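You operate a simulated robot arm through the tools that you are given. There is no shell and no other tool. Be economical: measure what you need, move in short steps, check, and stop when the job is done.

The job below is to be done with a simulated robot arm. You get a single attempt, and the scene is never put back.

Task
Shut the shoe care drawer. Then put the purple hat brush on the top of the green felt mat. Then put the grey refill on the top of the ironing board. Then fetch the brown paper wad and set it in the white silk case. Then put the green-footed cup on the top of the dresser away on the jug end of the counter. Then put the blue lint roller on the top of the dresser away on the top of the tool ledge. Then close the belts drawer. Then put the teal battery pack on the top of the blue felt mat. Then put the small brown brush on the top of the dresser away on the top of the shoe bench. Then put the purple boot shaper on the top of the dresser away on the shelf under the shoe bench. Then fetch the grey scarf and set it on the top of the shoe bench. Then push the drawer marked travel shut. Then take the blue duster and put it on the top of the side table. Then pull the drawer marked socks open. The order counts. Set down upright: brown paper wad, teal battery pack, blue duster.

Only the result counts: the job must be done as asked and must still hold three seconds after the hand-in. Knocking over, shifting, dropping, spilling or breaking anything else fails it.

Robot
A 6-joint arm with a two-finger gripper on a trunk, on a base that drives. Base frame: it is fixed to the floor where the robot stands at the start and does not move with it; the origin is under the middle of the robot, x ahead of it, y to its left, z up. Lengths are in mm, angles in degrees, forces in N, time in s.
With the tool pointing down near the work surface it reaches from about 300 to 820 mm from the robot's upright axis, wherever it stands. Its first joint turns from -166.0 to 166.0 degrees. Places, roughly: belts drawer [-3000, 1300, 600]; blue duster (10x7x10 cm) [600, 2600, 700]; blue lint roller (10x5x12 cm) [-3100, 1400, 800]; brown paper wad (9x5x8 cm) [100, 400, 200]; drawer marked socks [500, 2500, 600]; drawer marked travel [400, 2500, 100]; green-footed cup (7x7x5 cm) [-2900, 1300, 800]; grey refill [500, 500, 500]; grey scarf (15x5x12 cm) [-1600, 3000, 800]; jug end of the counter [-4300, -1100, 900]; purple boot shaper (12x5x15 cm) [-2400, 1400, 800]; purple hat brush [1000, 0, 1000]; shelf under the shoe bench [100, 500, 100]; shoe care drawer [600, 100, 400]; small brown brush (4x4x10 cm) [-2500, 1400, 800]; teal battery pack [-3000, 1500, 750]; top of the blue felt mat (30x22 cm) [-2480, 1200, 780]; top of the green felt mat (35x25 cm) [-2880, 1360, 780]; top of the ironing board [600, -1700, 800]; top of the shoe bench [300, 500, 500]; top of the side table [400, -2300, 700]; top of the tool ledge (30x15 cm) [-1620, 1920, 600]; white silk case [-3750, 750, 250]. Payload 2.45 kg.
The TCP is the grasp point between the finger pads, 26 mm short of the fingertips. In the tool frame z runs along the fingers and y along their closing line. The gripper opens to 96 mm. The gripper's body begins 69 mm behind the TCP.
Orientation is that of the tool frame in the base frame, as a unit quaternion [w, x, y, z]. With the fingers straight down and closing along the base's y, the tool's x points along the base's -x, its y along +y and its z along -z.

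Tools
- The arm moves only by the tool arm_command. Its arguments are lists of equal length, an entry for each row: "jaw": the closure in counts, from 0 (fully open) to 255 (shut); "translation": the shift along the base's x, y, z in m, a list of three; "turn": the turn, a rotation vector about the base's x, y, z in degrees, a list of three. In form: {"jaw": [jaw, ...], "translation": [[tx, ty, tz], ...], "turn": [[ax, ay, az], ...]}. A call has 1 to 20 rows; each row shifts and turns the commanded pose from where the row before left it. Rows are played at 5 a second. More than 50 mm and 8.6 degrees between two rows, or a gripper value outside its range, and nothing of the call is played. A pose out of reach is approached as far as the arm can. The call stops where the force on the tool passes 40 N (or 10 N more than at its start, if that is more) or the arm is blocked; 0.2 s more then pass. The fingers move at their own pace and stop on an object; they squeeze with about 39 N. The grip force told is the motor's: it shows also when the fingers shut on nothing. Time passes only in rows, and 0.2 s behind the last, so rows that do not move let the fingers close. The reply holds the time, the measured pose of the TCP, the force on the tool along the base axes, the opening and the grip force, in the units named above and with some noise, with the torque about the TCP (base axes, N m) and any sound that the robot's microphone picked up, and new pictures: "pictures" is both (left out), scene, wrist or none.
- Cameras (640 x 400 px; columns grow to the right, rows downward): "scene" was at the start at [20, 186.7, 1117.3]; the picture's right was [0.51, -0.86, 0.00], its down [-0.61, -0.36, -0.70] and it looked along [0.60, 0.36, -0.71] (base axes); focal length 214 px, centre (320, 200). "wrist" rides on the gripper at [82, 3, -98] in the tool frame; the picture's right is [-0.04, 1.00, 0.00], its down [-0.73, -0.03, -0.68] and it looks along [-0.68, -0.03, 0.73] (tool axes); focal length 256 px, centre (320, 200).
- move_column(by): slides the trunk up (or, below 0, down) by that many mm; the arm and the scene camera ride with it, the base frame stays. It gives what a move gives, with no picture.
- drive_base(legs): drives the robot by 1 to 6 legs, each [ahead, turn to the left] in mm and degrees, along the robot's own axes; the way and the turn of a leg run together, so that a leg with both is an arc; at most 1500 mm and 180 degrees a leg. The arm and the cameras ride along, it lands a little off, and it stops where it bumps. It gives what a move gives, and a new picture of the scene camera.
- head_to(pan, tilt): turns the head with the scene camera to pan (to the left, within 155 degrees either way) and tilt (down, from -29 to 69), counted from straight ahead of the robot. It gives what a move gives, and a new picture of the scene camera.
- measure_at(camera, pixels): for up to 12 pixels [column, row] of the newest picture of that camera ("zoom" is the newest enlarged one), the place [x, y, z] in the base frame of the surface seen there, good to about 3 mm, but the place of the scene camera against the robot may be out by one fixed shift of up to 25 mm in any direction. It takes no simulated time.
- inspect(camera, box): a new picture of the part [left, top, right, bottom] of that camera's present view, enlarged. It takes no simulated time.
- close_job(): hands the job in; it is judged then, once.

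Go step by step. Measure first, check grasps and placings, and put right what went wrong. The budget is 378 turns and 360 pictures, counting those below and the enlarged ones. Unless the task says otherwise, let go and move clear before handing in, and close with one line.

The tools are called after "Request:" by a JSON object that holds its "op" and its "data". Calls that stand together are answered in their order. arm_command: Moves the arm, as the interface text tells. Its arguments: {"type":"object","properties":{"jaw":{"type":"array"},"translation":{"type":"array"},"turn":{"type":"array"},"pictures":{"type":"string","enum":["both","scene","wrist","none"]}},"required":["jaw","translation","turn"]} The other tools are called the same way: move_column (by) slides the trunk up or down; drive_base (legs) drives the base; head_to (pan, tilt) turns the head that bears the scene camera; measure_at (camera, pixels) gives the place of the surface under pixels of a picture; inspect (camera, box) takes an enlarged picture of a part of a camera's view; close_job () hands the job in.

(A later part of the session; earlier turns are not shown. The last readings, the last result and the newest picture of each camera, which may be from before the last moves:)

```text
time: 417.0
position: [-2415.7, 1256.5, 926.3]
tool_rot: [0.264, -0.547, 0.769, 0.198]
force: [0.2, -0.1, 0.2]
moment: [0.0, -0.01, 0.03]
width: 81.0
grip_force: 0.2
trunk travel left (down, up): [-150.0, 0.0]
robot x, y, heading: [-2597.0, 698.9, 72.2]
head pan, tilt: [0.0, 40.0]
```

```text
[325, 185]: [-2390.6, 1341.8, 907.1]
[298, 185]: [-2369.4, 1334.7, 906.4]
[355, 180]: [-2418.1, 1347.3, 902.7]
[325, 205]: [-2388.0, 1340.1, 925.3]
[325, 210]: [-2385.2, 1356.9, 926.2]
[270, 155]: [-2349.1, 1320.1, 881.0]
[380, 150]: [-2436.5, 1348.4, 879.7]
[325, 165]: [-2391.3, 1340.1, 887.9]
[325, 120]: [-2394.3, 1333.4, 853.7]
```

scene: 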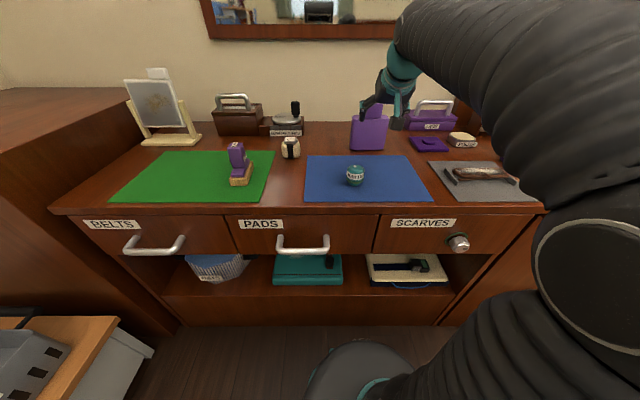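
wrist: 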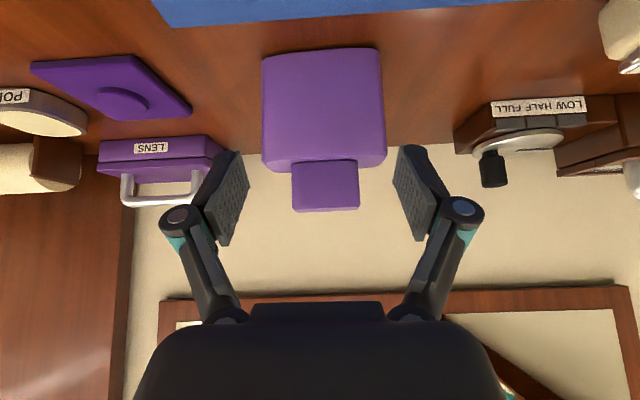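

The knob's front face is at (-2390,1341) and its depth centre at about y=1356. I'll slide in level at z≈919 and close.

Request:
{"op": "arm_command", "data": {"jaw": [40, 40, 40, 255, 255, 255, 255], "translation": [[0.009, 0.033, -0.005], [0.01, 0.033, -0.002], [0.01, 0.032, 0], [0, 0, 0], [0, 0, 0], [0, 0, 0], [0, 0, 0]], "turn": [[0, 0, 0], [0, 0, 0], [0, 0, 0], [0, 0, 0], [0, 0, 0], [0, 0, 0], [0, 0, 0]]}}

```text
time: 418.6
position: [-2386.1, 1354.5, 916.9]
tool_rot: [0.263, -0.549, 0.768, 0.198]
force: [-1.1, -0.7, -0.1]
moment: [0.01, -0.01, 0.01]
width: 59.5
grip_force: 38.8
trunk travel left (down, up): [-150.0, 0.0]
robot x, y, heading: [-2591.4, 695.9, 72.1]
head pan, tilt: [0.0, 40.0]
```

scene: 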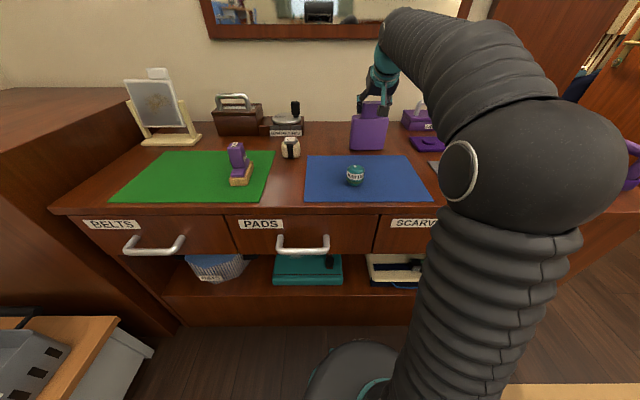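
wrist: 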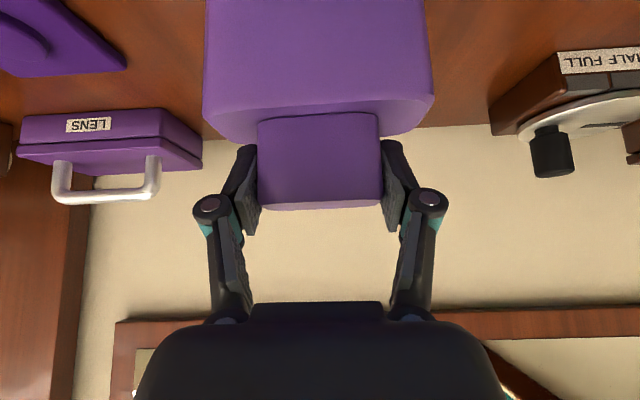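

Request:
{"op": "arm_command", "data": {"jaw": [255, 255, 255, 255, 255, 255], "translation": [[0, 0, 0.01], [0, 0, 0.015], [0, 0, 0.015], [-0.005, -0.015, 0.01], [-0.01, -0.03, 0.005], [-0.01, -0.03, 0]], "turn": [[0, 0, 0], [0, 0, 0], [0, 0, 0], [0, 0, 0], [0, 0, 0], [0, 0, 0]]}}

```text
time: 420.0
position: [-2412.4, 1278.8, 973.8]
tool_rot: [0.261, -0.549, 0.769, 0.198]
force: [0.0, 0.3, -3.3]
moment: [0.01, 0.01, 0.03]
width: 59.3
grip_force: 39.1
trunk travel left (down, up): [-150.0, 0.0]
robot x, y, heading: [-2594.3, 697.9, 72.1]
head pan, tilt: [0.0, 40.0]
```

scene: 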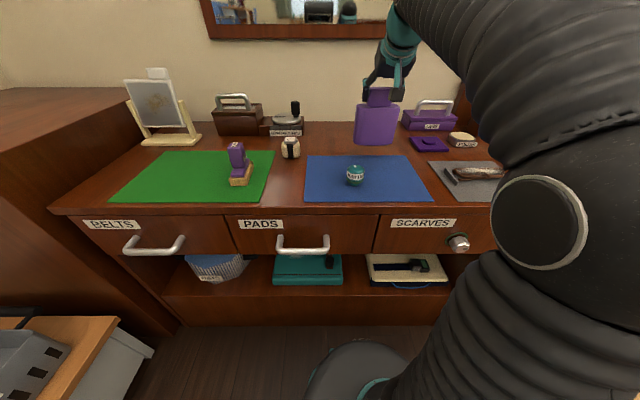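
wrist: 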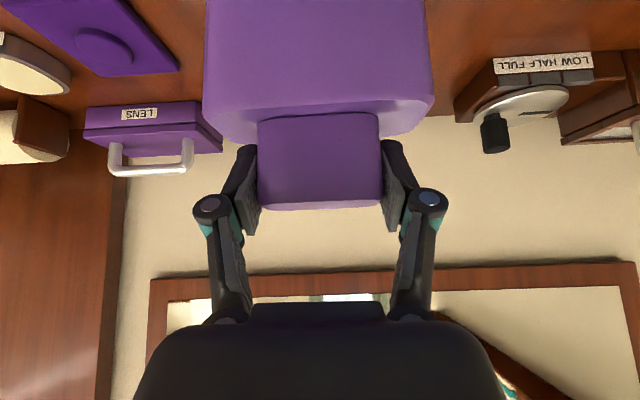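

It's held well. I'll raise and retract past the battery with clearance.

Request:
{"op": "arm_command", "data": {"jaw": [255, 255, 255, 255, 255, 255], "translation": [[0.004, -0.01, 0.02], [0, -0.02, 0.015], [-0.003, -0.038, 0], [-0.003, -0.038, 0], [-0.003, -0.038, 0], [0, 0, 0]], "turn": [[0, 0, 0], [0, 0, 0], [0, 0, 0], [0, 0, 0], [0, 0, 0], [0, 0, 0]]}}

```text
time: 421.4
position: [-2416.3, 1137.3, 1008.7]
tool_rot: [0.263, -0.549, 0.768, 0.199]
force: [-0.1, 0.8, -1.5]
moment: [-0.02, -0.01, 0.03]
width: 59.4
grip_force: 38.5
trunk travel left (down, up): [-150.0, 0.0]
robot x, y, heading: [-2599.5, 693.7, 72.0]
head pan, tilt: [0.0, 40.0]
```

scene: 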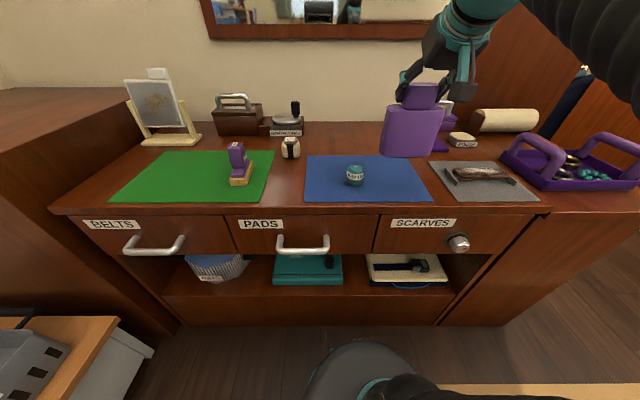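
wrist: 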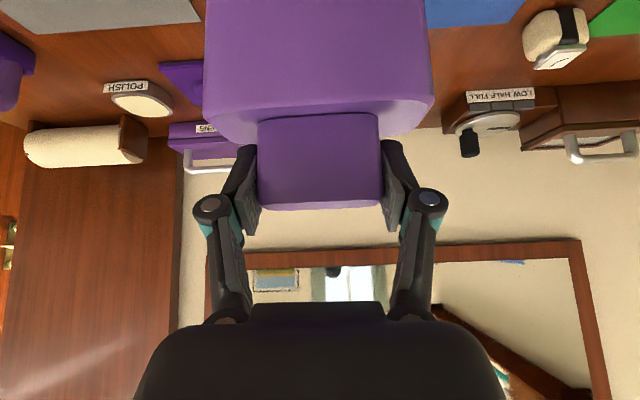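

Next I'll drive to the bench with the shaper, then lower the trunk.

Request:
{"op": "drive_base", "data": {"legs": [[-110, 0], [0, -91.5], [900, 0], [900, 0], [900, 0], [0, 92]]}}

Request:
{"op": "move_column", "data": {"by": -150}}

Request:
{"op": "head_to", "data": {"pan": 0, "tilt": 45}}

```text
time: 443.2
position: [68.6, 144.3, 1009.3]
tool_rot: [0.262, -0.548, 0.769, 0.198]
force: [0.3, 0.9, -1.7]
moment: [-0.01, -0.01, -0.02]
width: 59.4
grip_force: 39.2
trunk travel left (down, up): [-150.0, 0.0]
robot x, y, heading: [-108.1, -298.4, 71.9]
head pan, tilt: [0.0, 40.0]
```

scene: 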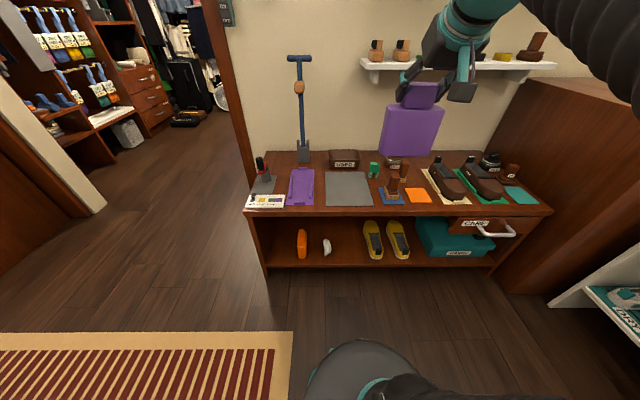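

```text
time: 445.0
position: [69.5, 144.0, 858.6]
tool_rot: [0.263, -0.548, 0.769, 0.198]
force: [-0.5, 0.8, -1.2]
moment: [0.01, 0.03, -0.01]
width: 59.3
grip_force: 39.2
trunk travel left (down, up): [0.0, 150.0]
robot x, y, heading: [-107.0, -294.5, 72.2]
head pan, tilt: [0.0, 40.0]
```

```text
time: 445.7
position: [69.6, 144.2, 859.7]
tool_rot: [0.262, -0.549, 0.769, 0.198]
force: [0.1, 0.8, -1.1]
moment: [-0.02, 0.01, -0.01]
width: 59.2
grip_force: 38.7
trunk travel left (down, up): [0.0, 150.0]
robot x, y, heading: [-108.6, -295.0, 72.2]
head pan, tilt: [0.0, 45.0]
```

scene: 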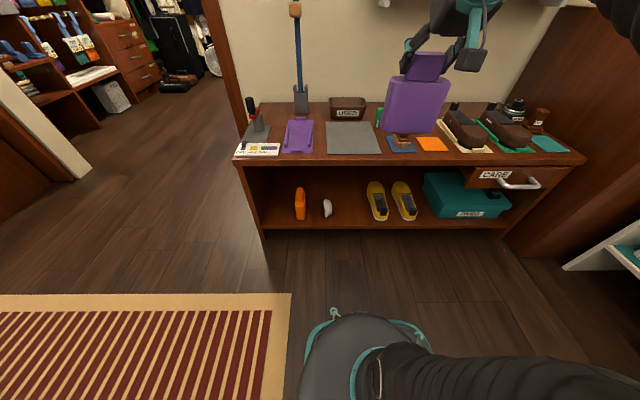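

Request:
{"op": "arm_command", "data": {"jaw": [255, 255, 255, 255, 255, 255, 255, 255, 255, 255, 255, 255], "translation": [[-0.0008, 0.0058, -0.045], [-0.0008, 0.0058, -0.045], [-0.0008, 0.0058, -0.045], [-0.0008, 0.0058, -0.045], [-0.0008, 0.0058, -0.045], [-0.0008, 0.0058, -0.045], [-0.0008, 0.0058, -0.045], [-0.0008, 0.0058, -0.045], [0.006, 0.019, -0.027], [0.006, 0.019, -0.027], [0.006, 0.019, -0.027], [0, 0, 0]], "turn": [[0, 0, 0], [0, 0, 0], [0, 0, 0], [0, 0, 0], [0, 0, 0], [0, 0, 0], [0, 0, 0], [0, 0, 0], [0, 0, 0], [0, 0, 0], [0, 0, 0], [0, 0, 0]]}}

```text
time: 448.3
position: [76.6, 241.5, 423.9]
tool_rot: [0.262, -0.549, 0.768, 0.2]
force: [-0.2, 0.4, 0.1]
moment: [-0.02, 0.04, 0.0]
width: 59.2
grip_force: 39.6
out of reach, approached as far as the arm can: row 11
trunk travel left (down, up): [0.0, 150.0]
robot x, y, heading: [-114.2, -297.3, 72.3]
head pan, tilt: [0.0, 45.0]
```

scene: 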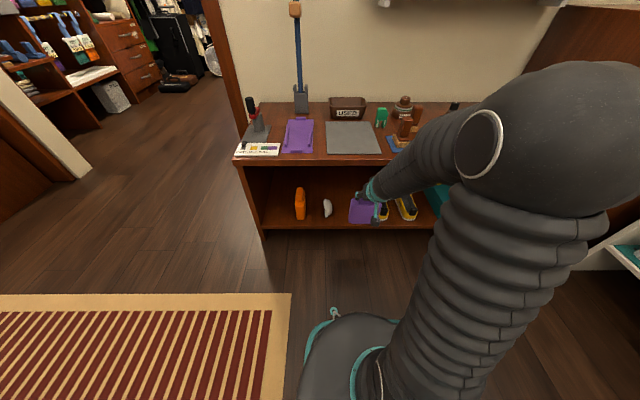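
wrist: 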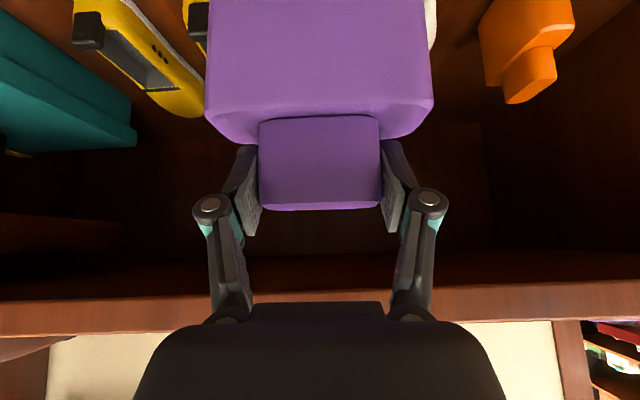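

The fold limit again: I'll go forward first at this height (the top is at 434, under the 480 edge), then lower.

Request:
{"op": "arm_command", "data": {"jaw": [255, 255, 255, 255, 255], "translation": [[0.009, 0.0286, 0], [0.009, 0.0286, 0], [0.009, 0.0286, -0.01], [0.006, 0.019, -0.03], [0, 0, 0]], "turn": [[0, 0, 0], [0, 0, 0], [0, 0, 0], [0, 0, 0], [0, 0, 0]]}}

```text
time: 449.2
position: [109.5, 338.4, 401.7]
tool_rot: [0.263, -0.55, 0.768, 0.199]
force: [-9.4, -31.9, 18.5]
moment: [2.78, -0.6, 0.49]
width: 59.1
grip_force: 39.1
trunk travel left (down, up): [0.0, 150.0]
robot x, y, heading: [-108.0, -295.2, 72.1]
head pan, tilt: [0.0, 45.0]
stopped in row 4: the force on the tool passed its limit at 129 N (the readings are from after the stop); the commanded pose is now the measured one
```

scene: 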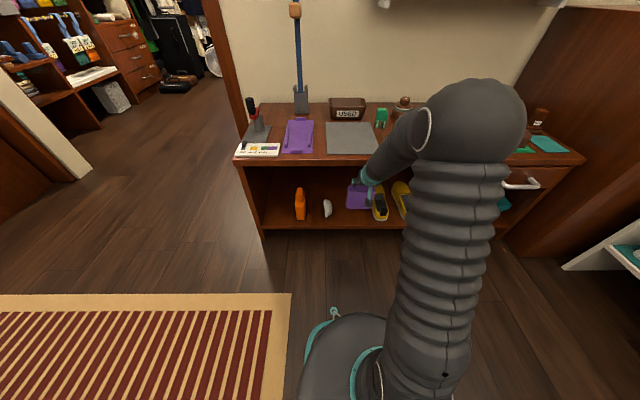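
wrist: 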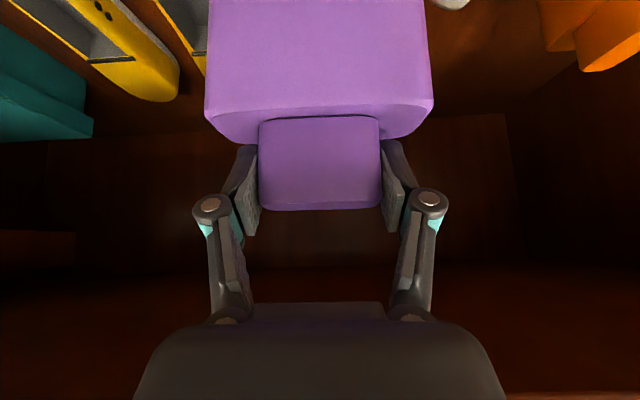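

The wrist met the bench edge because I came in too high. I'll back straight out, then retreat the base so I can enter lower.

Request:
{"op": "arm_command", "data": {"jaw": [255, 255, 255, 255, 255], "translation": [[-0.009, -0.0286, 0], [-0.009, -0.0286, 0.005], [-0.009, -0.0286, 0.01], [-0.009, -0.0286, 0.01], [0, 0, 0]], "turn": [[0, 0, 0], [0, 0, 0], [0, 0, 0], [0, 0, 0], [0, 0, 0]]}}

Request:
{"op": "inspect", "data": {"camera": "scene", "box": [220, 80, 600, 260]}}

```text
time: 450.4
position: [74.3, 223.8, 423.6]
tool_rot: [0.262, -0.55, 0.768, 0.198]
force: [0.1, 0.1, -1.2]
moment: [-0.05, 0.01, 0.05]
width: 59.4
grip_force: 38.5
trunk travel left (down, up): [0.0, 150.0]
robot x, y, heading: [-110.3, -294.8, 71.8]
head pan, tilt: [0.0, 45.0]
```

scene: 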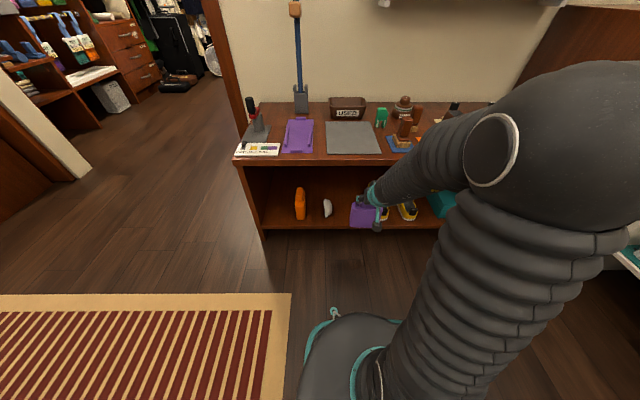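
wrist: 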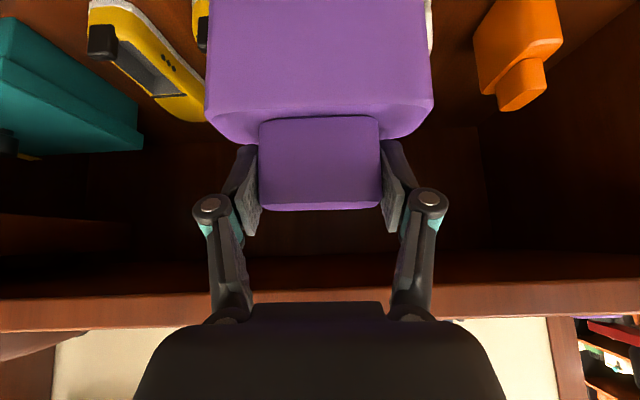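

```text
1.68 times, centred on (410, 170) of scene
```

zoom: 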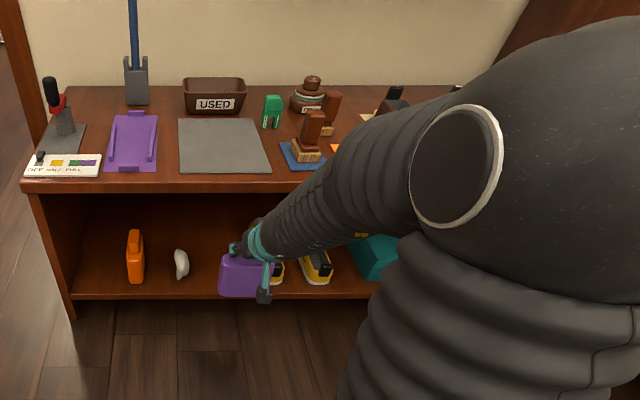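

Nothing was disturbed and the shaper sits the same in the fingers. I'll back the base 80 mm and come in low.

Request:
{"op": "drive_base", "data": {"legs": [[-80, 0]]}}

Request:
{"op": "arm_command", "data": {"jaw": [255, 255, 255, 255, 255, 255], "translation": [[0.008, 0.027, -0.02], [0.008, 0.027, -0.025], [0.008, 0.027, -0.03], [0.003, 0.0095, -0.035], [0, 0, -0.02], [0, 0, 0]], "turn": [[0, 0, 0], [0, 0, 0], [0, 0, 0], [0, 0, 0], [0, 0, 0], [0, 0, 0]]}}

```text
time: 451.5
position: [50.2, 149.9, 422.4]
tool_rot: [0.262, -0.549, 0.769, 0.198]
force: [0.0, -0.9, -1.0]
moment: [0.0, 0.0, 0.01]
width: 59.3
grip_force: 39.0
trunk travel left (down, up): [0.0, 150.0]
robot x, y, heading: [-136.3, -373.0, 71.9]
head pan, tilt: [0.0, 45.0]
```

scene: 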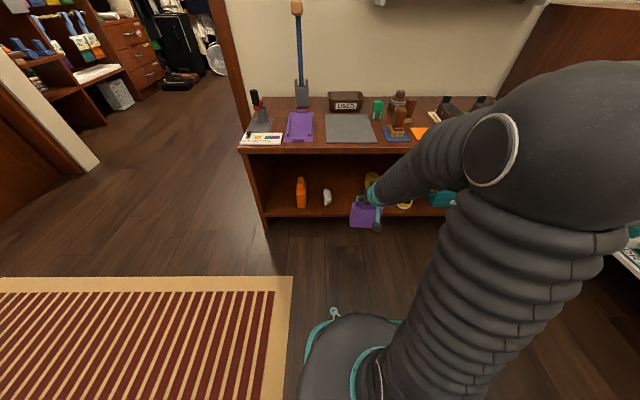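

```text
time: 452.9
position: [90.0, 238.4, 300.7]
tool_rot: [0.257, -0.551, 0.768, 0.202]
force: [0.6, -0.3, -1.1]
moment: [0.02, 0.01, -0.01]
width: 59.4
grip_force: 39.4
out of reach, approached as far as the arm can: row 4, 5
trunk travel left (down, up): [0.0, 150.0]
robot x, y, heading: [-133.5, -367.4, 72.2]
head pan, tilt: [0.0, 45.0]
```

scene: 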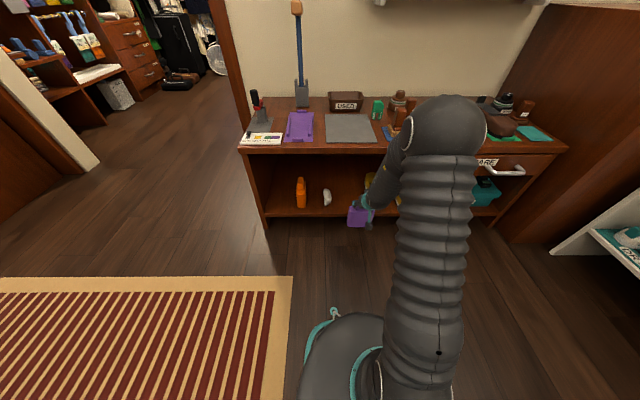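
wrist: 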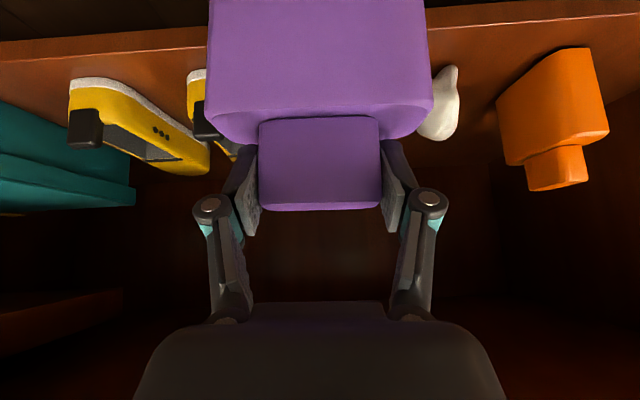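

Request:
{"op": "measure_at", "data": {"camera": "wrist", "pixels": [[232, 155], [205, 130], [432, 125], [445, 130], [197, 75], [210, 20], [430, 20], [205, 165], [320, 2]]}}

```text
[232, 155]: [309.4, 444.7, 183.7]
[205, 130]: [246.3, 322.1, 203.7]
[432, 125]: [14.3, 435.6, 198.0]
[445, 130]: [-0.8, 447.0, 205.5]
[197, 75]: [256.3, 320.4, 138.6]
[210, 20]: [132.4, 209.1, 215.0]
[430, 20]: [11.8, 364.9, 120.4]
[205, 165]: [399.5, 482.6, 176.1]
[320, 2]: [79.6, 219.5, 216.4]
```

There's ample room on both sides (free u -105…145). I'll move forward under the bench at this height.

Request:
{"op": "arm_command", "data": {"jaw": [255, 255, 255, 255, 255], "translation": [[0.0109, 0.0348, -0.003], [0.0109, 0.0348, -0.005], [0.0109, 0.0348, -0.005], [0.0105, 0.0335, -0.003], [0, 0, 0]], "turn": [[0, 0, 0], [0, 0, 0], [0, 0, 0], [0, 0, 0], [0, 0, 0]]}}

```text
time: 454.1
position: [130.8, 365.0, 285.2]
tool_rot: [0.261, -0.549, 0.768, 0.199]
force: [0.4, -0.2, -1.5]
moment: [0.02, -0.04, -0.01]
width: 59.3
grip_force: 39.2
out of reach, approached as far as the arm can: row 4
trunk travel left (down, up): [0.0, 150.0]
robot x, y, heading: [-134.4, -372.4, 72.0]
head pan, tilt: [0.0, 45.0]
```

scene: 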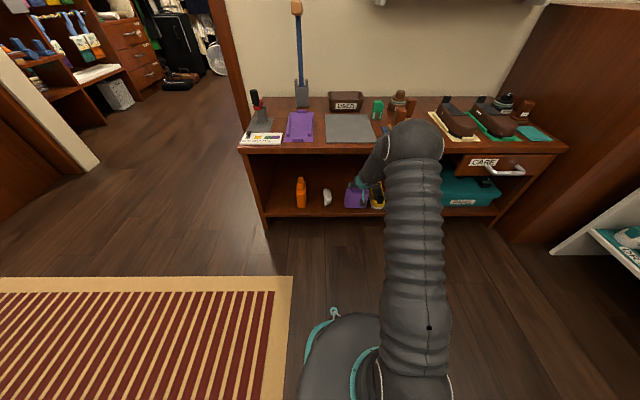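
wrist: 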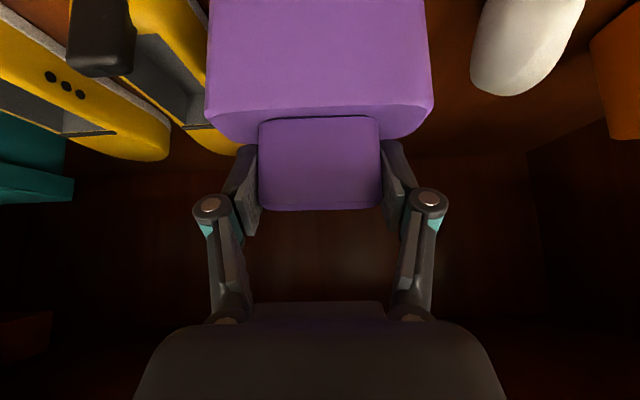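

Request:
{"op": "measure_at", "data": {"camera": "wrist", "pixels": [[200, 30], [203, 60], [195, 10], [230, 145], [207, 100], [480, 80], [440, 60], [205, 125]]}}

```text
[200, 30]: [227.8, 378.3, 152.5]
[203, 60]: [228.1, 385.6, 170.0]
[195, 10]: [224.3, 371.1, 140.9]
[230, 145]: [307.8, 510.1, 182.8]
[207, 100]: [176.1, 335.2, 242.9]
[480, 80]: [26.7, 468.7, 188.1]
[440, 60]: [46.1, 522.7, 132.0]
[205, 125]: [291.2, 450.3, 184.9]
```

It has a 36 mm gap to the shoe and sits past the shelf edge (front v≈372). I'll lower it here.

Request:
{"op": "arm_command", "data": {"jaw": [255, 255, 255, 255], "translation": [[-0.001, -0.003, -0.008], [0, 0, -0.004], [0, 0, -0.002], [0, 0, 0]], "turn": [[0, 0, 0], [0, 0, 0], [0, 0, 0], [0, 0, 0]], "pictures": "none"}}

Request:
{"op": "arm_command", "data": {"jaw": [255, 255, 255], "translation": [[0, 0, -0.0015], [0, 0, -0.0015], [0, 0, 0]], "turn": [[0, 0, 0], [0, 0, 0], [0, 0, 0]], "pictures": "none"}}

```text
time: 455.1
position: [130.5, 363.6, 274.6]
tool_rot: [0.262, -0.548, 0.769, 0.197]
force: [-0.9, 0.1, -2.0]
moment: [0.01, -0.02, -0.03]
width: 59.4
grip_force: 38.8
out of reach, approached as far as the arm can: row 1
trunk travel left (down, up): [0.0, 150.0]
robot x, y, heading: [-130.4, -366.0, 72.0]
head pan, tilt: [0.0, 45.0]
```

```text
time: 455.9
position: [130.3, 363.5, 271.2]
tool_rot: [0.262, -0.55, 0.768, 0.198]
force: [-0.2, -0.4, -0.2]
moment: [-0.04, 0.03, 0.04]
width: 59.4
grip_force: 38.6
trunk travel left (down, up): [0.0, 150.0]
robot x, y, heading: [-129.5, -373.2, 72.1]
head pan, tilt: [0.0, 45.0]
```

Request:
{"op": "arm_command", "data": {"jaw": [255, 255, 255, 255], "translation": [[0, 0, -0.0015], [0, 0, -0.0015], [0, 0, -0.001], [0, 0, 0]], "turn": [[0, 0, 0], [0, 0, 0], [0, 0, 0], [0, 0, 0]], "pictures": "none"}}

```text
time: 456.9
position: [131.5, 365.2, 268.4]
tool_rot: [0.262, -0.549, 0.769, 0.198]
force: [0.1, 0.7, -1.5]
moment: [-0.02, 0.0, -0.05]
width: 59.2
grip_force: 38.8
trunk travel left (down, up): [0.0, 150.0]
robot x, y, heading: [-131.0, -367.4, 72.0]
head pan, tilt: [0.0, 45.0]
```

Request:
{"op": "arm_command", "data": {"jaw": [255, 255, 255, 255], "translation": [[0, 0, -0.0015], [0, 0, -0.0015], [0, 0, -0.0005], [0, 0, 0]], "turn": [[0, 0, 0], [0, 0, 0], [0, 0, 0], [0, 0, 0]], "pictures": "wrist"}}

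```text
time: 457.9
position: [129.7, 365.6, 266.7]
tool_rot: [0.263, -0.549, 0.768, 0.2]
force: [-4.6, 0.2, 16.8]
moment: [-0.23, -0.28, -0.01]
width: 59.4
grip_force: 38.7
trunk travel left (down, up): [0.0, 150.0]
robot x, y, heading: [-133.5, -370.0, 71.7]
head pan, tilt: [0.0, 45.0]
```

wrist: 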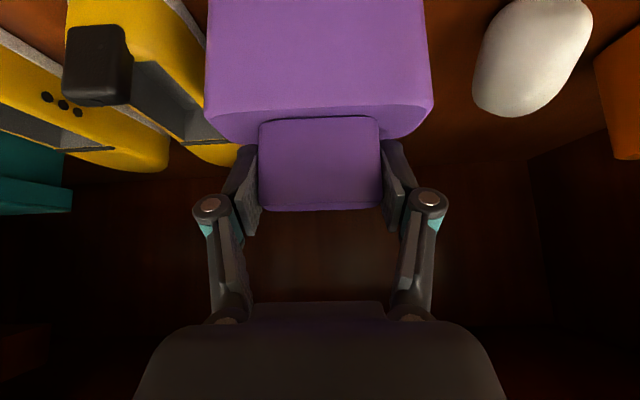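

Contact as expected at z≈267. I'll open and back out along the tool axis, then clear the bench.

Request:
{"op": "arm_command", "data": {"jaw": [255, 120, 50, 50, 50, 50, 50, 50, 50, 50, 50, 50], "translation": [[0, 0, 0.001], [0, 0, 0], [0, 0, 0], [-0.003, -0.009, 0.012], [-0.006, -0.018, 0.02], [-0.009, -0.028, 0.015], [-0.012, -0.038, 0.01], [-0.012, -0.038, 0.01], [-0.012, -0.038, 0.02], [-0.009, -0.029, 0.035], [0, 0, 0.045], [0, 0, 0.045]], "turn": [[0, 0, 0], [0, 0, 0], [0, 0, 0], [0, 0, 0], [0, 0, 0], [0, 0, 0], [0, 0, 0], [0, 0, 0], [0, 0, 0], [0, 0, 0], [0, 0, 0], [0, 0, 0]]}}

Request:
{"op": "inspect", "data": {"camera": "scene", "box": [230, 80, 550, 240]}}

```text
time: 460.5
position: [58.4, 181.8, 462.2]
tool_rot: [0.249, -0.48, 0.799, 0.261]
force: [-0.1, -1.0, -0.8]
moment: [0.16, 0.02, 0.04]
width: 77.1
grip_force: 0.1
out of reach, approached as far as the arm can: row 11, 12
trunk travel left (down, up): [0.0, 150.0]
robot x, y, heading: [-135.4, -374.8, 72.0]
head pan, tilt: [0.0, 45.0]
```

scene: 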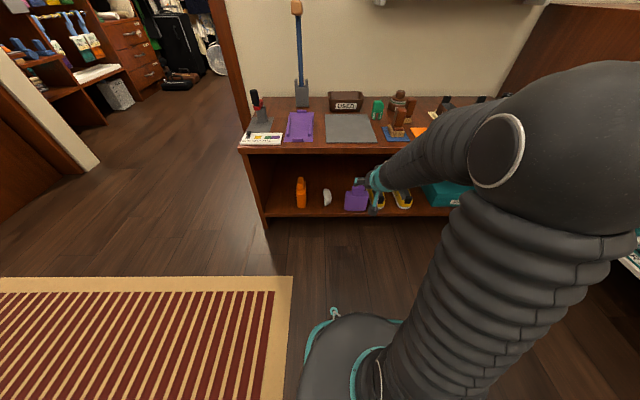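
wrist: 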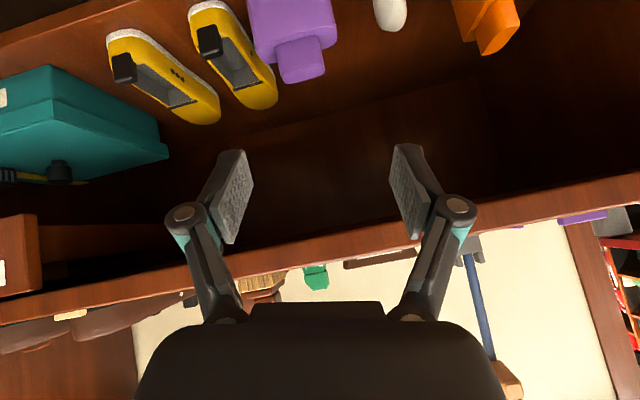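

```text
2.00 times, centred on (390, 160) of scene
```

zoom: 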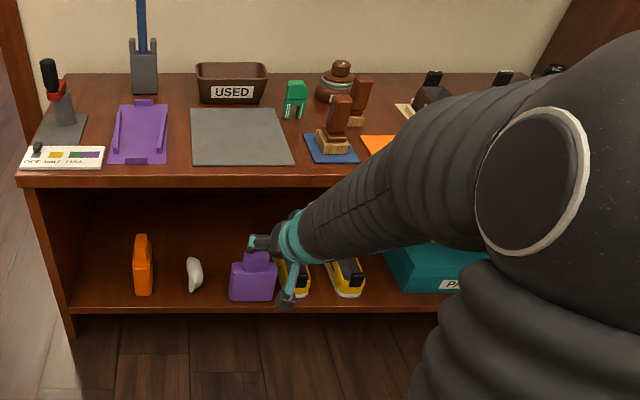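

The shaper stands on the lower shelf. I'll level the tool, raise the arm and trunk.

Request:
{"op": "arm_command", "data": {"jaw": [50, 50, 50, 50, 50, 50, 50], "translation": [[0, 0, 0.03], [0, 0, 0.03], [0, 0, 0.03], [0, 0, 0.03], [0, 0, 0.03], [0, 0, 0.04], [0, 0, 0.04]], "turn": [[-7.63, 2.39, 0], [-7.63, 2.39, 0], [-7.63, 2.39, 0], [-7.63, 2.39, 0], [-7.63, 2.39, 0], [0, 0, 0], [0, 0, 0]], "pictures": "none"}}

Request:
{"op": "move_column", "data": {"by": 150}}

```text
time: 462.1
position: [63.5, 170.1, 684.1]
tool_rot: [-0.012, -0.581, 0.814, -0.01]
force: [-0.3, 0.0, 0.6]
moment: [-0.02, 0.01, -0.03]
width: 77.3
grip_force: 0.1
trunk travel left (down, up): [0.0, 150.0]
robot x, y, heading: [-136.7, -369.7, 71.7]
head pan, tilt: [0.0, 45.0]
```

```text
time: 463.9
position: [63.7, 168.2, 833.2]
tool_rot: [-0.012, -0.582, 0.813, -0.008]
force: [0.0, 0.3, 0.1]
moment: [-0.01, -0.02, -0.01]
width: 77.1
grip_force: 0.0
trunk travel left (down, up): [-150.0, 0.0]
robot x, y, heading: [-134.5, -372.8, 72.1]
head pan, tilt: [0.0, 45.0]
```

Now for the grey scarf, I'll tuck the arm and drive into the closet.

Request:
{"op": "arm_command", "data": {"jaw": [50, 50, 50, 50, 50], "translation": [[-0.012, -0.033, 0.03], [-0.012, -0.033, 0.03], [-0.012, -0.033, 0.03], [-0.012, -0.033, 0.03], [-0.012, -0.033, 0.03]], "turn": [[0, 0, 0], [0, 0, 0], [0, 0, 0], [0, 0, 0], [0, 0, 0]], "pictures": "none"}}

Request:
{"op": "drive_base", "data": {"legs": [[0, 90.5], [1212, 0], [0, -90.5], [1150, 0], [1150, 0]]}}

Request:
{"op": "head_to", "data": {"pan": 60, "tilt": 25}}

```text
time: 465.1
position: [2.9, 3.6, 984.4]
tool_rot: [-0.012, -0.582, 0.813, -0.009]
force: [0.9, 1.3, -0.6]
moment: [-0.04, 0.0, 0.04]
width: 77.2
grip_force: 0.2
trunk travel left (down, up): [-150.0, 0.0]
robot x, y, heading: [-132.5, -370.1, 72.0]
head pan, tilt: [0.0, 45.0]
```

```text
time: 489.8
position: [-603.7, 2549.0, 985.1]
tool_rot: [-0.011, -0.603, 0.797, -0.009]
force: [0.3, 1.0, 0.7]
moment: [0.02, 0.01, 0.01]
width: 77.1
grip_force: 0.0
trunk travel left (down, up): [-150.0, 0.0]
robot x, y, heading: [-721.5, 2169.7, 75.0]
head pan, tilt: [0.0, 45.0]
```

scene: 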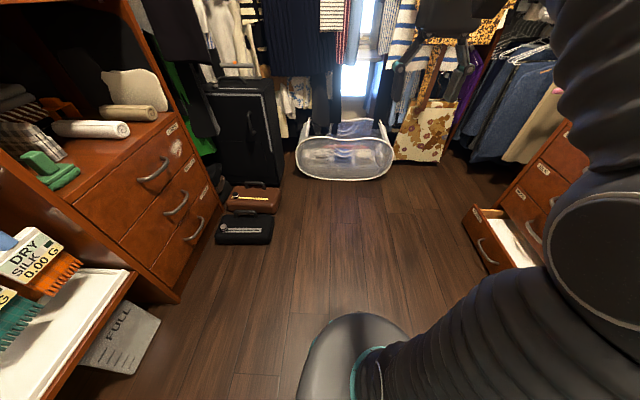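

```text
time: 491.1
position: [-604.8, 2548.8, 984.0]
tool_rot: [-0.011, -0.604, 0.797, -0.009]
force: [0.5, -0.8, -0.6]
moment: [-0.02, 0.01, 0.0]
width: 77.2
grip_force: 0.0
trunk travel left (down, up): [-150.0, 0.0]
robot x, y, heading: [-720.7, 2169.7, 75.1]
head pan, tilt: [60.0, 25.0]
```

scene: 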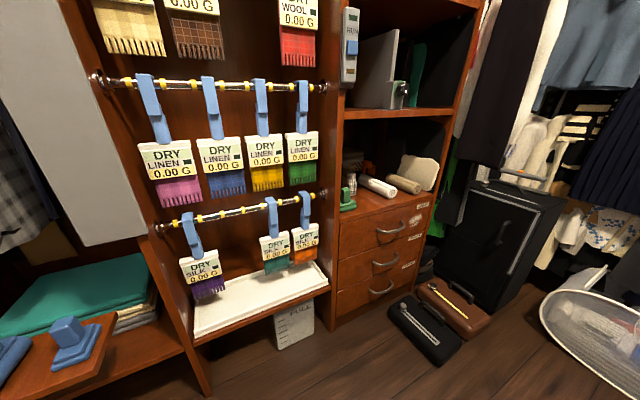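

Request:
{"op": "inspect", "data": {"camera": "scene", "box": [320, 80, 480, 230]}}

Request:
{"op": "measure_at", "data": {"camera": "scene", "pixels": [[378, 187], [403, 182], [420, 170], [350, 195], [388, 230], [365, 165], [352, 190], [390, 200]]}}

```text
2.67 times, centred on (400, 155) of scene
```

zoom: 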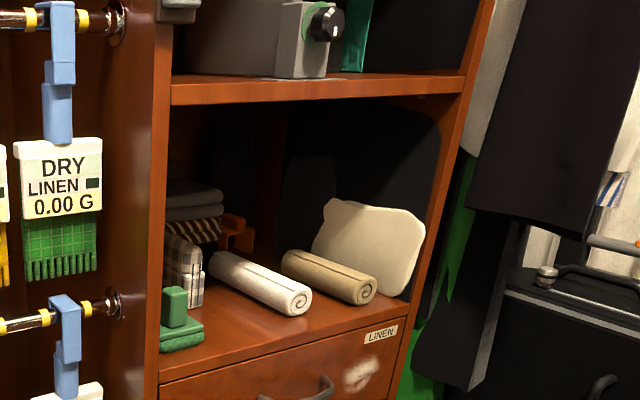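

```text
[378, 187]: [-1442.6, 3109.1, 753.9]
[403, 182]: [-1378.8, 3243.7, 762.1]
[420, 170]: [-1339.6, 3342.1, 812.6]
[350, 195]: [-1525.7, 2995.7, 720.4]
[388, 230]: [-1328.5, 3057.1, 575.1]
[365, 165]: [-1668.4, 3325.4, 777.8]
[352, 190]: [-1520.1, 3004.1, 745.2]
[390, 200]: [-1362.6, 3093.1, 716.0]
```

Request:
{"op": "measure_at", "data": {"camera": "scene", "pixels": [[390, 305], [440, 365], [470, 330], [480, 300], [300, 330], [400, 115], [350, 115], [440, 108]]}}

Request:
{"op": "measure_at", "data": {"camera": "zoom", "pixels": [[180, 250], [195, 290], [175, 240], [200, 265], [165, 200], [190, 230], [180, 305], [172, 295], [235, 235], [320, 90]]}}

```text
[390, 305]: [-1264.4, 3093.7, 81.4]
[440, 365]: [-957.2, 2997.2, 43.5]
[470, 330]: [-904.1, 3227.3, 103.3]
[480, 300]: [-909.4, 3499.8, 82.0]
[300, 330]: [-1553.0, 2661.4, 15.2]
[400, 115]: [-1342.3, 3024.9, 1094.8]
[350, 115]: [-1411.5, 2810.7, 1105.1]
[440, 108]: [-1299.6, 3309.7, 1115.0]
```

```text
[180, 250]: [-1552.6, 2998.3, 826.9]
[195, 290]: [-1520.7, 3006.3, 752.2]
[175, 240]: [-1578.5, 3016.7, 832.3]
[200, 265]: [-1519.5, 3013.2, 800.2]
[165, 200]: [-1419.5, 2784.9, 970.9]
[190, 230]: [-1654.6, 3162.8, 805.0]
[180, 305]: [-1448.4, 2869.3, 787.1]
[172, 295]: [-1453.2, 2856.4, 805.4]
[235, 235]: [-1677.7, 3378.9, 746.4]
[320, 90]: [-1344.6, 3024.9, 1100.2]
```

Request:
{"op": "measure_at", "data": {"camera": "scene", "pixels": [[510, 100], [480, 150], [500, 30], [590, 90], [545, 150], [460, 190]]}}

```text
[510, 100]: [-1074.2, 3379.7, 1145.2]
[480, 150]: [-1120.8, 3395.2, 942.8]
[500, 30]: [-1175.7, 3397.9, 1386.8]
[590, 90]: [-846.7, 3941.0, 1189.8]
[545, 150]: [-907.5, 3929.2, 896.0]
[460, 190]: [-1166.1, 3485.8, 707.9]
```

The scarf is the upright plaid piece at zoom (183,265), top z≈815, in an open cubby. I'll drive to face it, keeping off the cases on the floor.

Request:
{"op": "drive_base", "data": {"legs": [[0, 32.5], [540, 0], [0, 55]]}}

Request:
{"op": "head_to", "data": {"pan": -5, "tilt": 30}}

```text
time: 497.4
position: [-1189.4, 2933.7, 984.3]
tool_rot: [0.003, 0.944, -0.331, 0.014]
force: [0.1, 0.3, -0.1]
moment: [-0.01, -0.02, 0.01]
width: 77.3
grip_force: 0.0
trunk travel left (down, up): [-150.0, 0.0]
robot x, y, heading: [-884.1, 2677.0, 142.3]
head pan, tilt: [60.0, 25.0]
stopped in leg 3: the robot was blocked; the commanded pose is now the measured one
```

scene: 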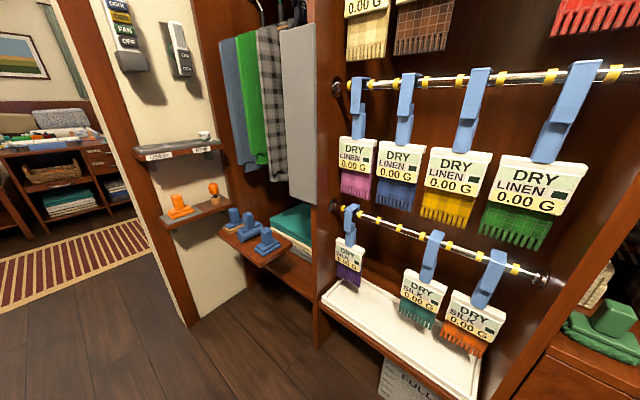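

```text
time: 498.7
position: [-1188.8, 2933.7, 984.1]
tool_rot: [0.004, 0.944, -0.33, 0.015]
force: [-0.5, 0.1, 0.1]
moment: [-0.01, 0.0, 0.02]
width: 77.3
grip_force: 0.1
trunk travel left (down, up): [-150.0, 0.0]
robot x, y, heading: [-887.8, 2675.8, 142.4]
head pan, tilt: [-5.0, 30.0]
```

scene: 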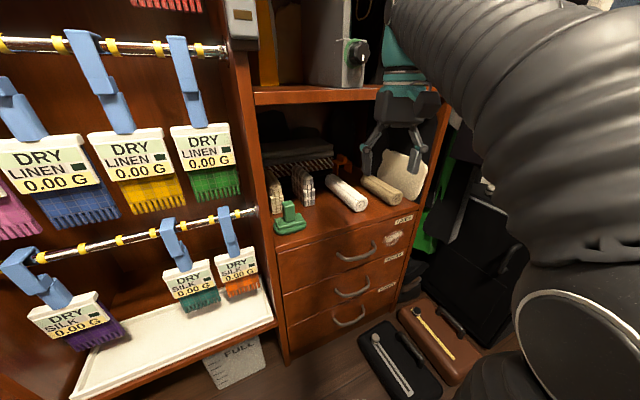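

Request:
{"op": "measure_at", "data": {"camera": "scene", "pixels": [[310, 95], [370, 92], [438, 120], [310, 240], [240, 30], [355, 60], [405, 85], [400, 320], [370, 340], [280, 360], [260, 310], [215, 130]]}}

Request:
{"op": "arm_command", "data": {"jaw": [50], "translation": [[0, 0, 0]], "turn": [[0, 0, 0]], "pictures": "wrist"}}

```text
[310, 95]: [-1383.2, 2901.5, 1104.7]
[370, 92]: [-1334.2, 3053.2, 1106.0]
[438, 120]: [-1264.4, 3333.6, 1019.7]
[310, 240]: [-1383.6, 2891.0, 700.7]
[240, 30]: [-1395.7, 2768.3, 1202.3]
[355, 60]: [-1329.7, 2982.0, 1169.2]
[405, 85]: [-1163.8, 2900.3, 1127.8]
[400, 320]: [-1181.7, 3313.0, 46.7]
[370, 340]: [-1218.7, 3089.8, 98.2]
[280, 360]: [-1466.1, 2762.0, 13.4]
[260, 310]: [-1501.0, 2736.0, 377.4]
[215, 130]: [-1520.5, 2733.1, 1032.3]
```

```text
time: 499.1
position: [-1189.0, 2934.0, 983.9]
tool_rot: [0.005, 0.944, -0.331, 0.014]
force: [-0.5, -0.7, 0.4]
moment: [-0.02, 0.03, 0.02]
width: 77.1
grip_force: 0.0
trunk travel left (down, up): [-150.0, 0.0]
robot x, y, heading: [-885.4, 2681.1, 142.2]
head pan, tilt: [-5.0, 30.0]
```

wrist: 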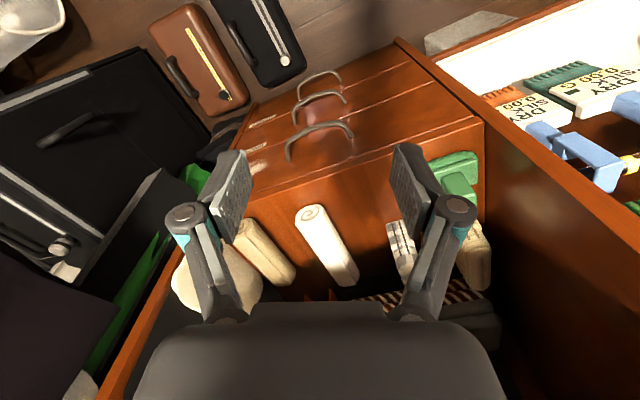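

Blocked during the turn, and nothing is near the hand. I'll look around the base for the obstacle.

Request:
{"op": "head_to", "data": {"pan": -140, "tilt": 50}}

Request:
{"op": "head_to", "data": {"pan": -60, "tilt": 55}}

Request:
{"op": "head_to", "data": {"pan": 110, "tilt": 50}}

```text
time: 501.3
position: [-1189.0, 2935.1, 985.4]
tool_rot: [0.004, 0.944, -0.33, 0.014]
force: [-0.5, 0.0, -0.5]
moment: [-0.03, -0.01, -0.03]
width: 77.3
grip_force: 0.0
trunk travel left (down, up): [-150.0, 0.0]
robot x, y, heading: [-885.9, 2676.5, 142.3]
head pan, tilt: [-140.0, 50.0]
```

scene: 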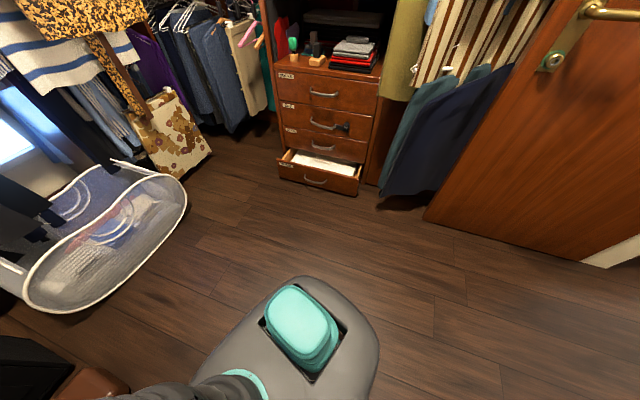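

```text
time: 502.8
position: [-1188.8, 2933.7, 984.5]
tool_rot: [0.004, 0.944, -0.33, 0.015]
force: [0.7, 0.5, -0.8]
moment: [0.0, -0.02, -0.02]
width: 77.2
grip_force: 0.0
trunk travel left (down, up): [-150.0, 0.0]
robot x, y, heading: [-879.3, 2674.6, 142.3]
head pan, tilt: [-60.0, 55.0]
```

scene: 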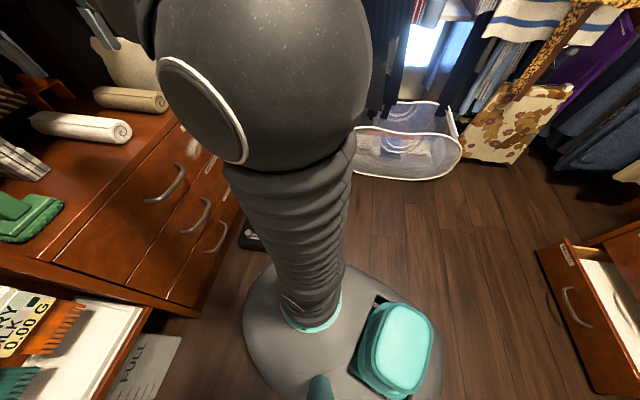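

```text
time: 505.4
position: [-1188.5, 2933.1, 984.5]
tool_rot: [0.004, 0.944, -0.331, 0.014]
force: [0.7, -0.7, -0.6]
moment: [-0.03, 0.0, -0.01]
width: 77.2
grip_force: 0.1
trunk travel left (down, up): [-150.0, 0.0]
robot x, y, heading: [-885.4, 2678.3, 142.1]
head pan, tilt: [110.0, 50.0]
```

scene: 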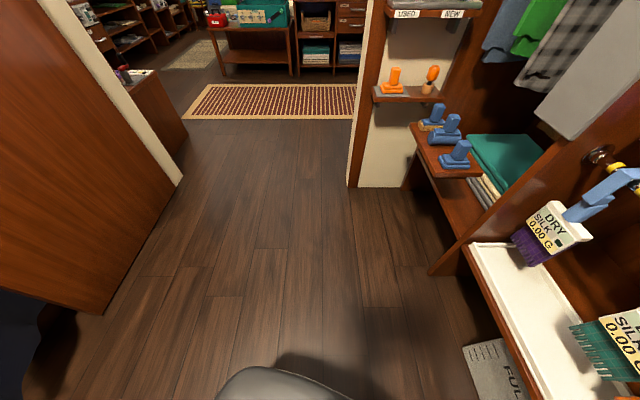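

Request:
{"op": "measure_at", "data": {"camera": "scene", "pixels": [[480, 365], [505, 345], [490, 395], [545, 385], [480, 260], [470, 250], [290, 385], [240, 390], [620, 300], [560, 230]]}}

Request:
{"op": "head_to", "data": {"pan": 20, "tilt": 65}}

```text
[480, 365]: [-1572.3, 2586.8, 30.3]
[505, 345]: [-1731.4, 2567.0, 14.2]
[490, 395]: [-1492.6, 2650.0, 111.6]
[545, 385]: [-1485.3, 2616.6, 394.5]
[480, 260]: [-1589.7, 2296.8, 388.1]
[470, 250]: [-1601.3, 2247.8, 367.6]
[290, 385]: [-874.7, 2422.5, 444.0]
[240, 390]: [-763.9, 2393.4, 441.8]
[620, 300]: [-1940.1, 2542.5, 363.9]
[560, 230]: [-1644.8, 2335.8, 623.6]
```

```text
time: 507.1
position: [-1189.5, 2934.1, 985.0]
tool_rot: [0.004, 0.944, -0.33, 0.015]
force: [-0.6, 0.2, -0.2]
moment: [0.02, -0.01, 0.04]
width: 77.4
grip_force: 0.1
trunk travel left (down, up): [-150.0, 0.0]
robot x, y, heading: [-883.8, 2676.7, 142.2]
head pan, tilt: [20.0, 65.0]
```

scene: 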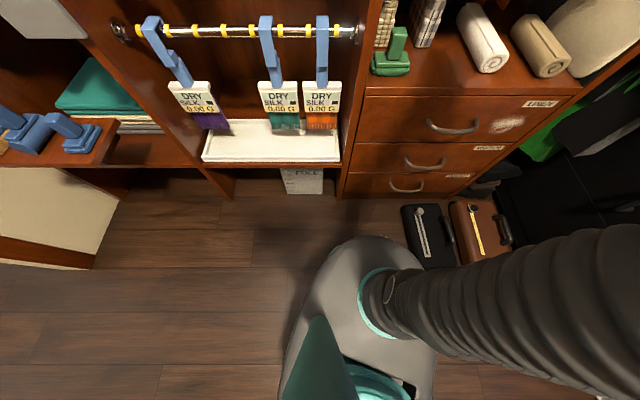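

Request:
{"op": "measure_at", "data": {"camera": "scene", "pixels": [[430, 267], [455, 255], [404, 210], [405, 250], [375, 237], [420, 268], [345, 245], [295, 330], [470, 208], [412, 256]]}}

Request:
{"op": "inspect", "data": {"camera": "scene", "box": [330, 180, 530, 300]}}

```text
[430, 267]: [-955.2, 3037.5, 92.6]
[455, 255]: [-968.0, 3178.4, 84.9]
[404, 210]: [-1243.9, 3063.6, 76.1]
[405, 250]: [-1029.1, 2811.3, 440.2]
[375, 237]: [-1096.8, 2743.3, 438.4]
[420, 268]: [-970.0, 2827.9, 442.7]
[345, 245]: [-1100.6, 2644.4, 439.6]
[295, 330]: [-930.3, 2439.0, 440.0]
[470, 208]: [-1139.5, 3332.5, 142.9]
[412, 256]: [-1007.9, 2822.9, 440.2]
```

```text
3.20 times, centred on (430, 240) of scene
```

zoom: 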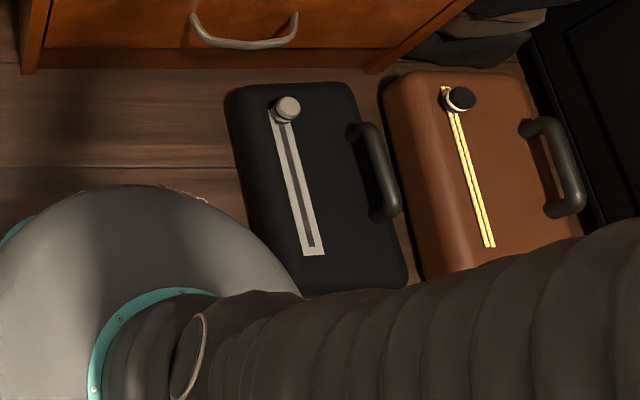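

The hand or wrist may have met the shelf overhang. I'll back off 150 mm and finish the turn there.

Request:
{"op": "drive_base", "data": {"legs": [[-150, 0], [0, 20]]}}

Request:
{"op": "head_to", "data": {"pan": -12, "tilt": 25}}

```text
time: 509.5
position: [-1139.5, 2723.7, 983.7]
tool_rot: [0.002, 0.987, -0.162, 0.014]
force: [1.0, 0.0, 1.1]
moment: [-0.04, -0.03, 0.0]
width: 77.3
grip_force: 0.1
trunk travel left (down, up): [-150.0, 0.0]
robot x, y, heading: [-765.4, 2587.0, 162.3]
head pan, tilt: [20.0, 65.0]
```

scene: 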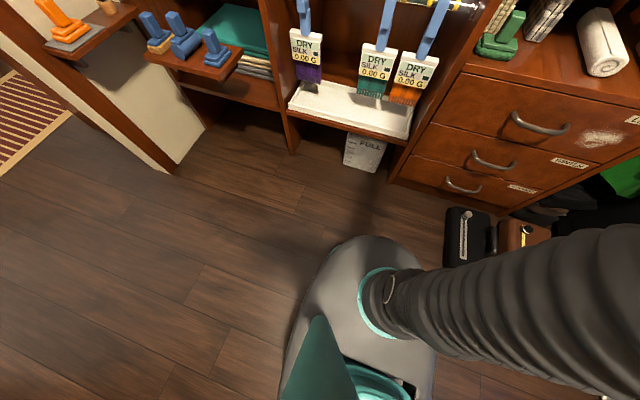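

```text
time: 510.6
position: [-1139.1, 2724.1, 984.5]
tool_rot: [0.001, 0.986, -0.164, 0.015]
force: [-1.0, -0.1, 0.3]
moment: [-0.03, 0.01, -0.05]
width: 77.1
grip_force: 0.1
trunk travel left (down, up): [-150.0, 0.0]
robot x, y, heading: [-764.3, 2580.7, 162.0]
head pan, tilt: [-12.0, 25.0]
```

scene: 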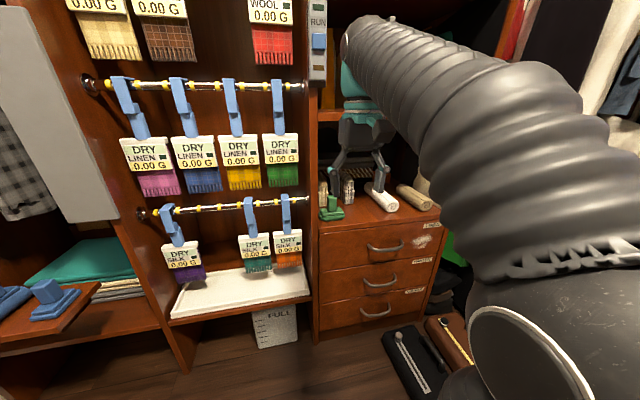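

Request:
{"op": "inspect", "data": {"camera": "scene", "box": [300, 140, 450, 250]}}

```text
3.64 times, centred on (375, 195) of scene
```

zoom: 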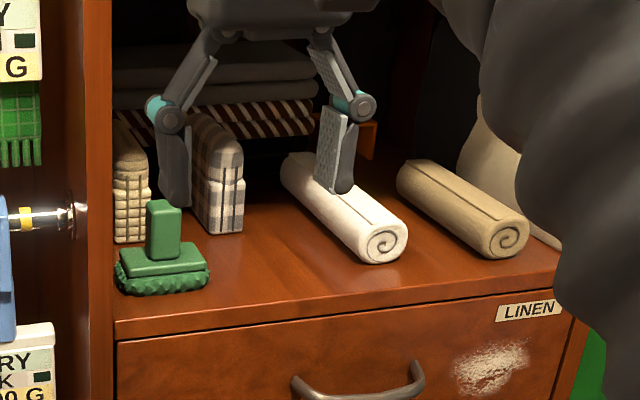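

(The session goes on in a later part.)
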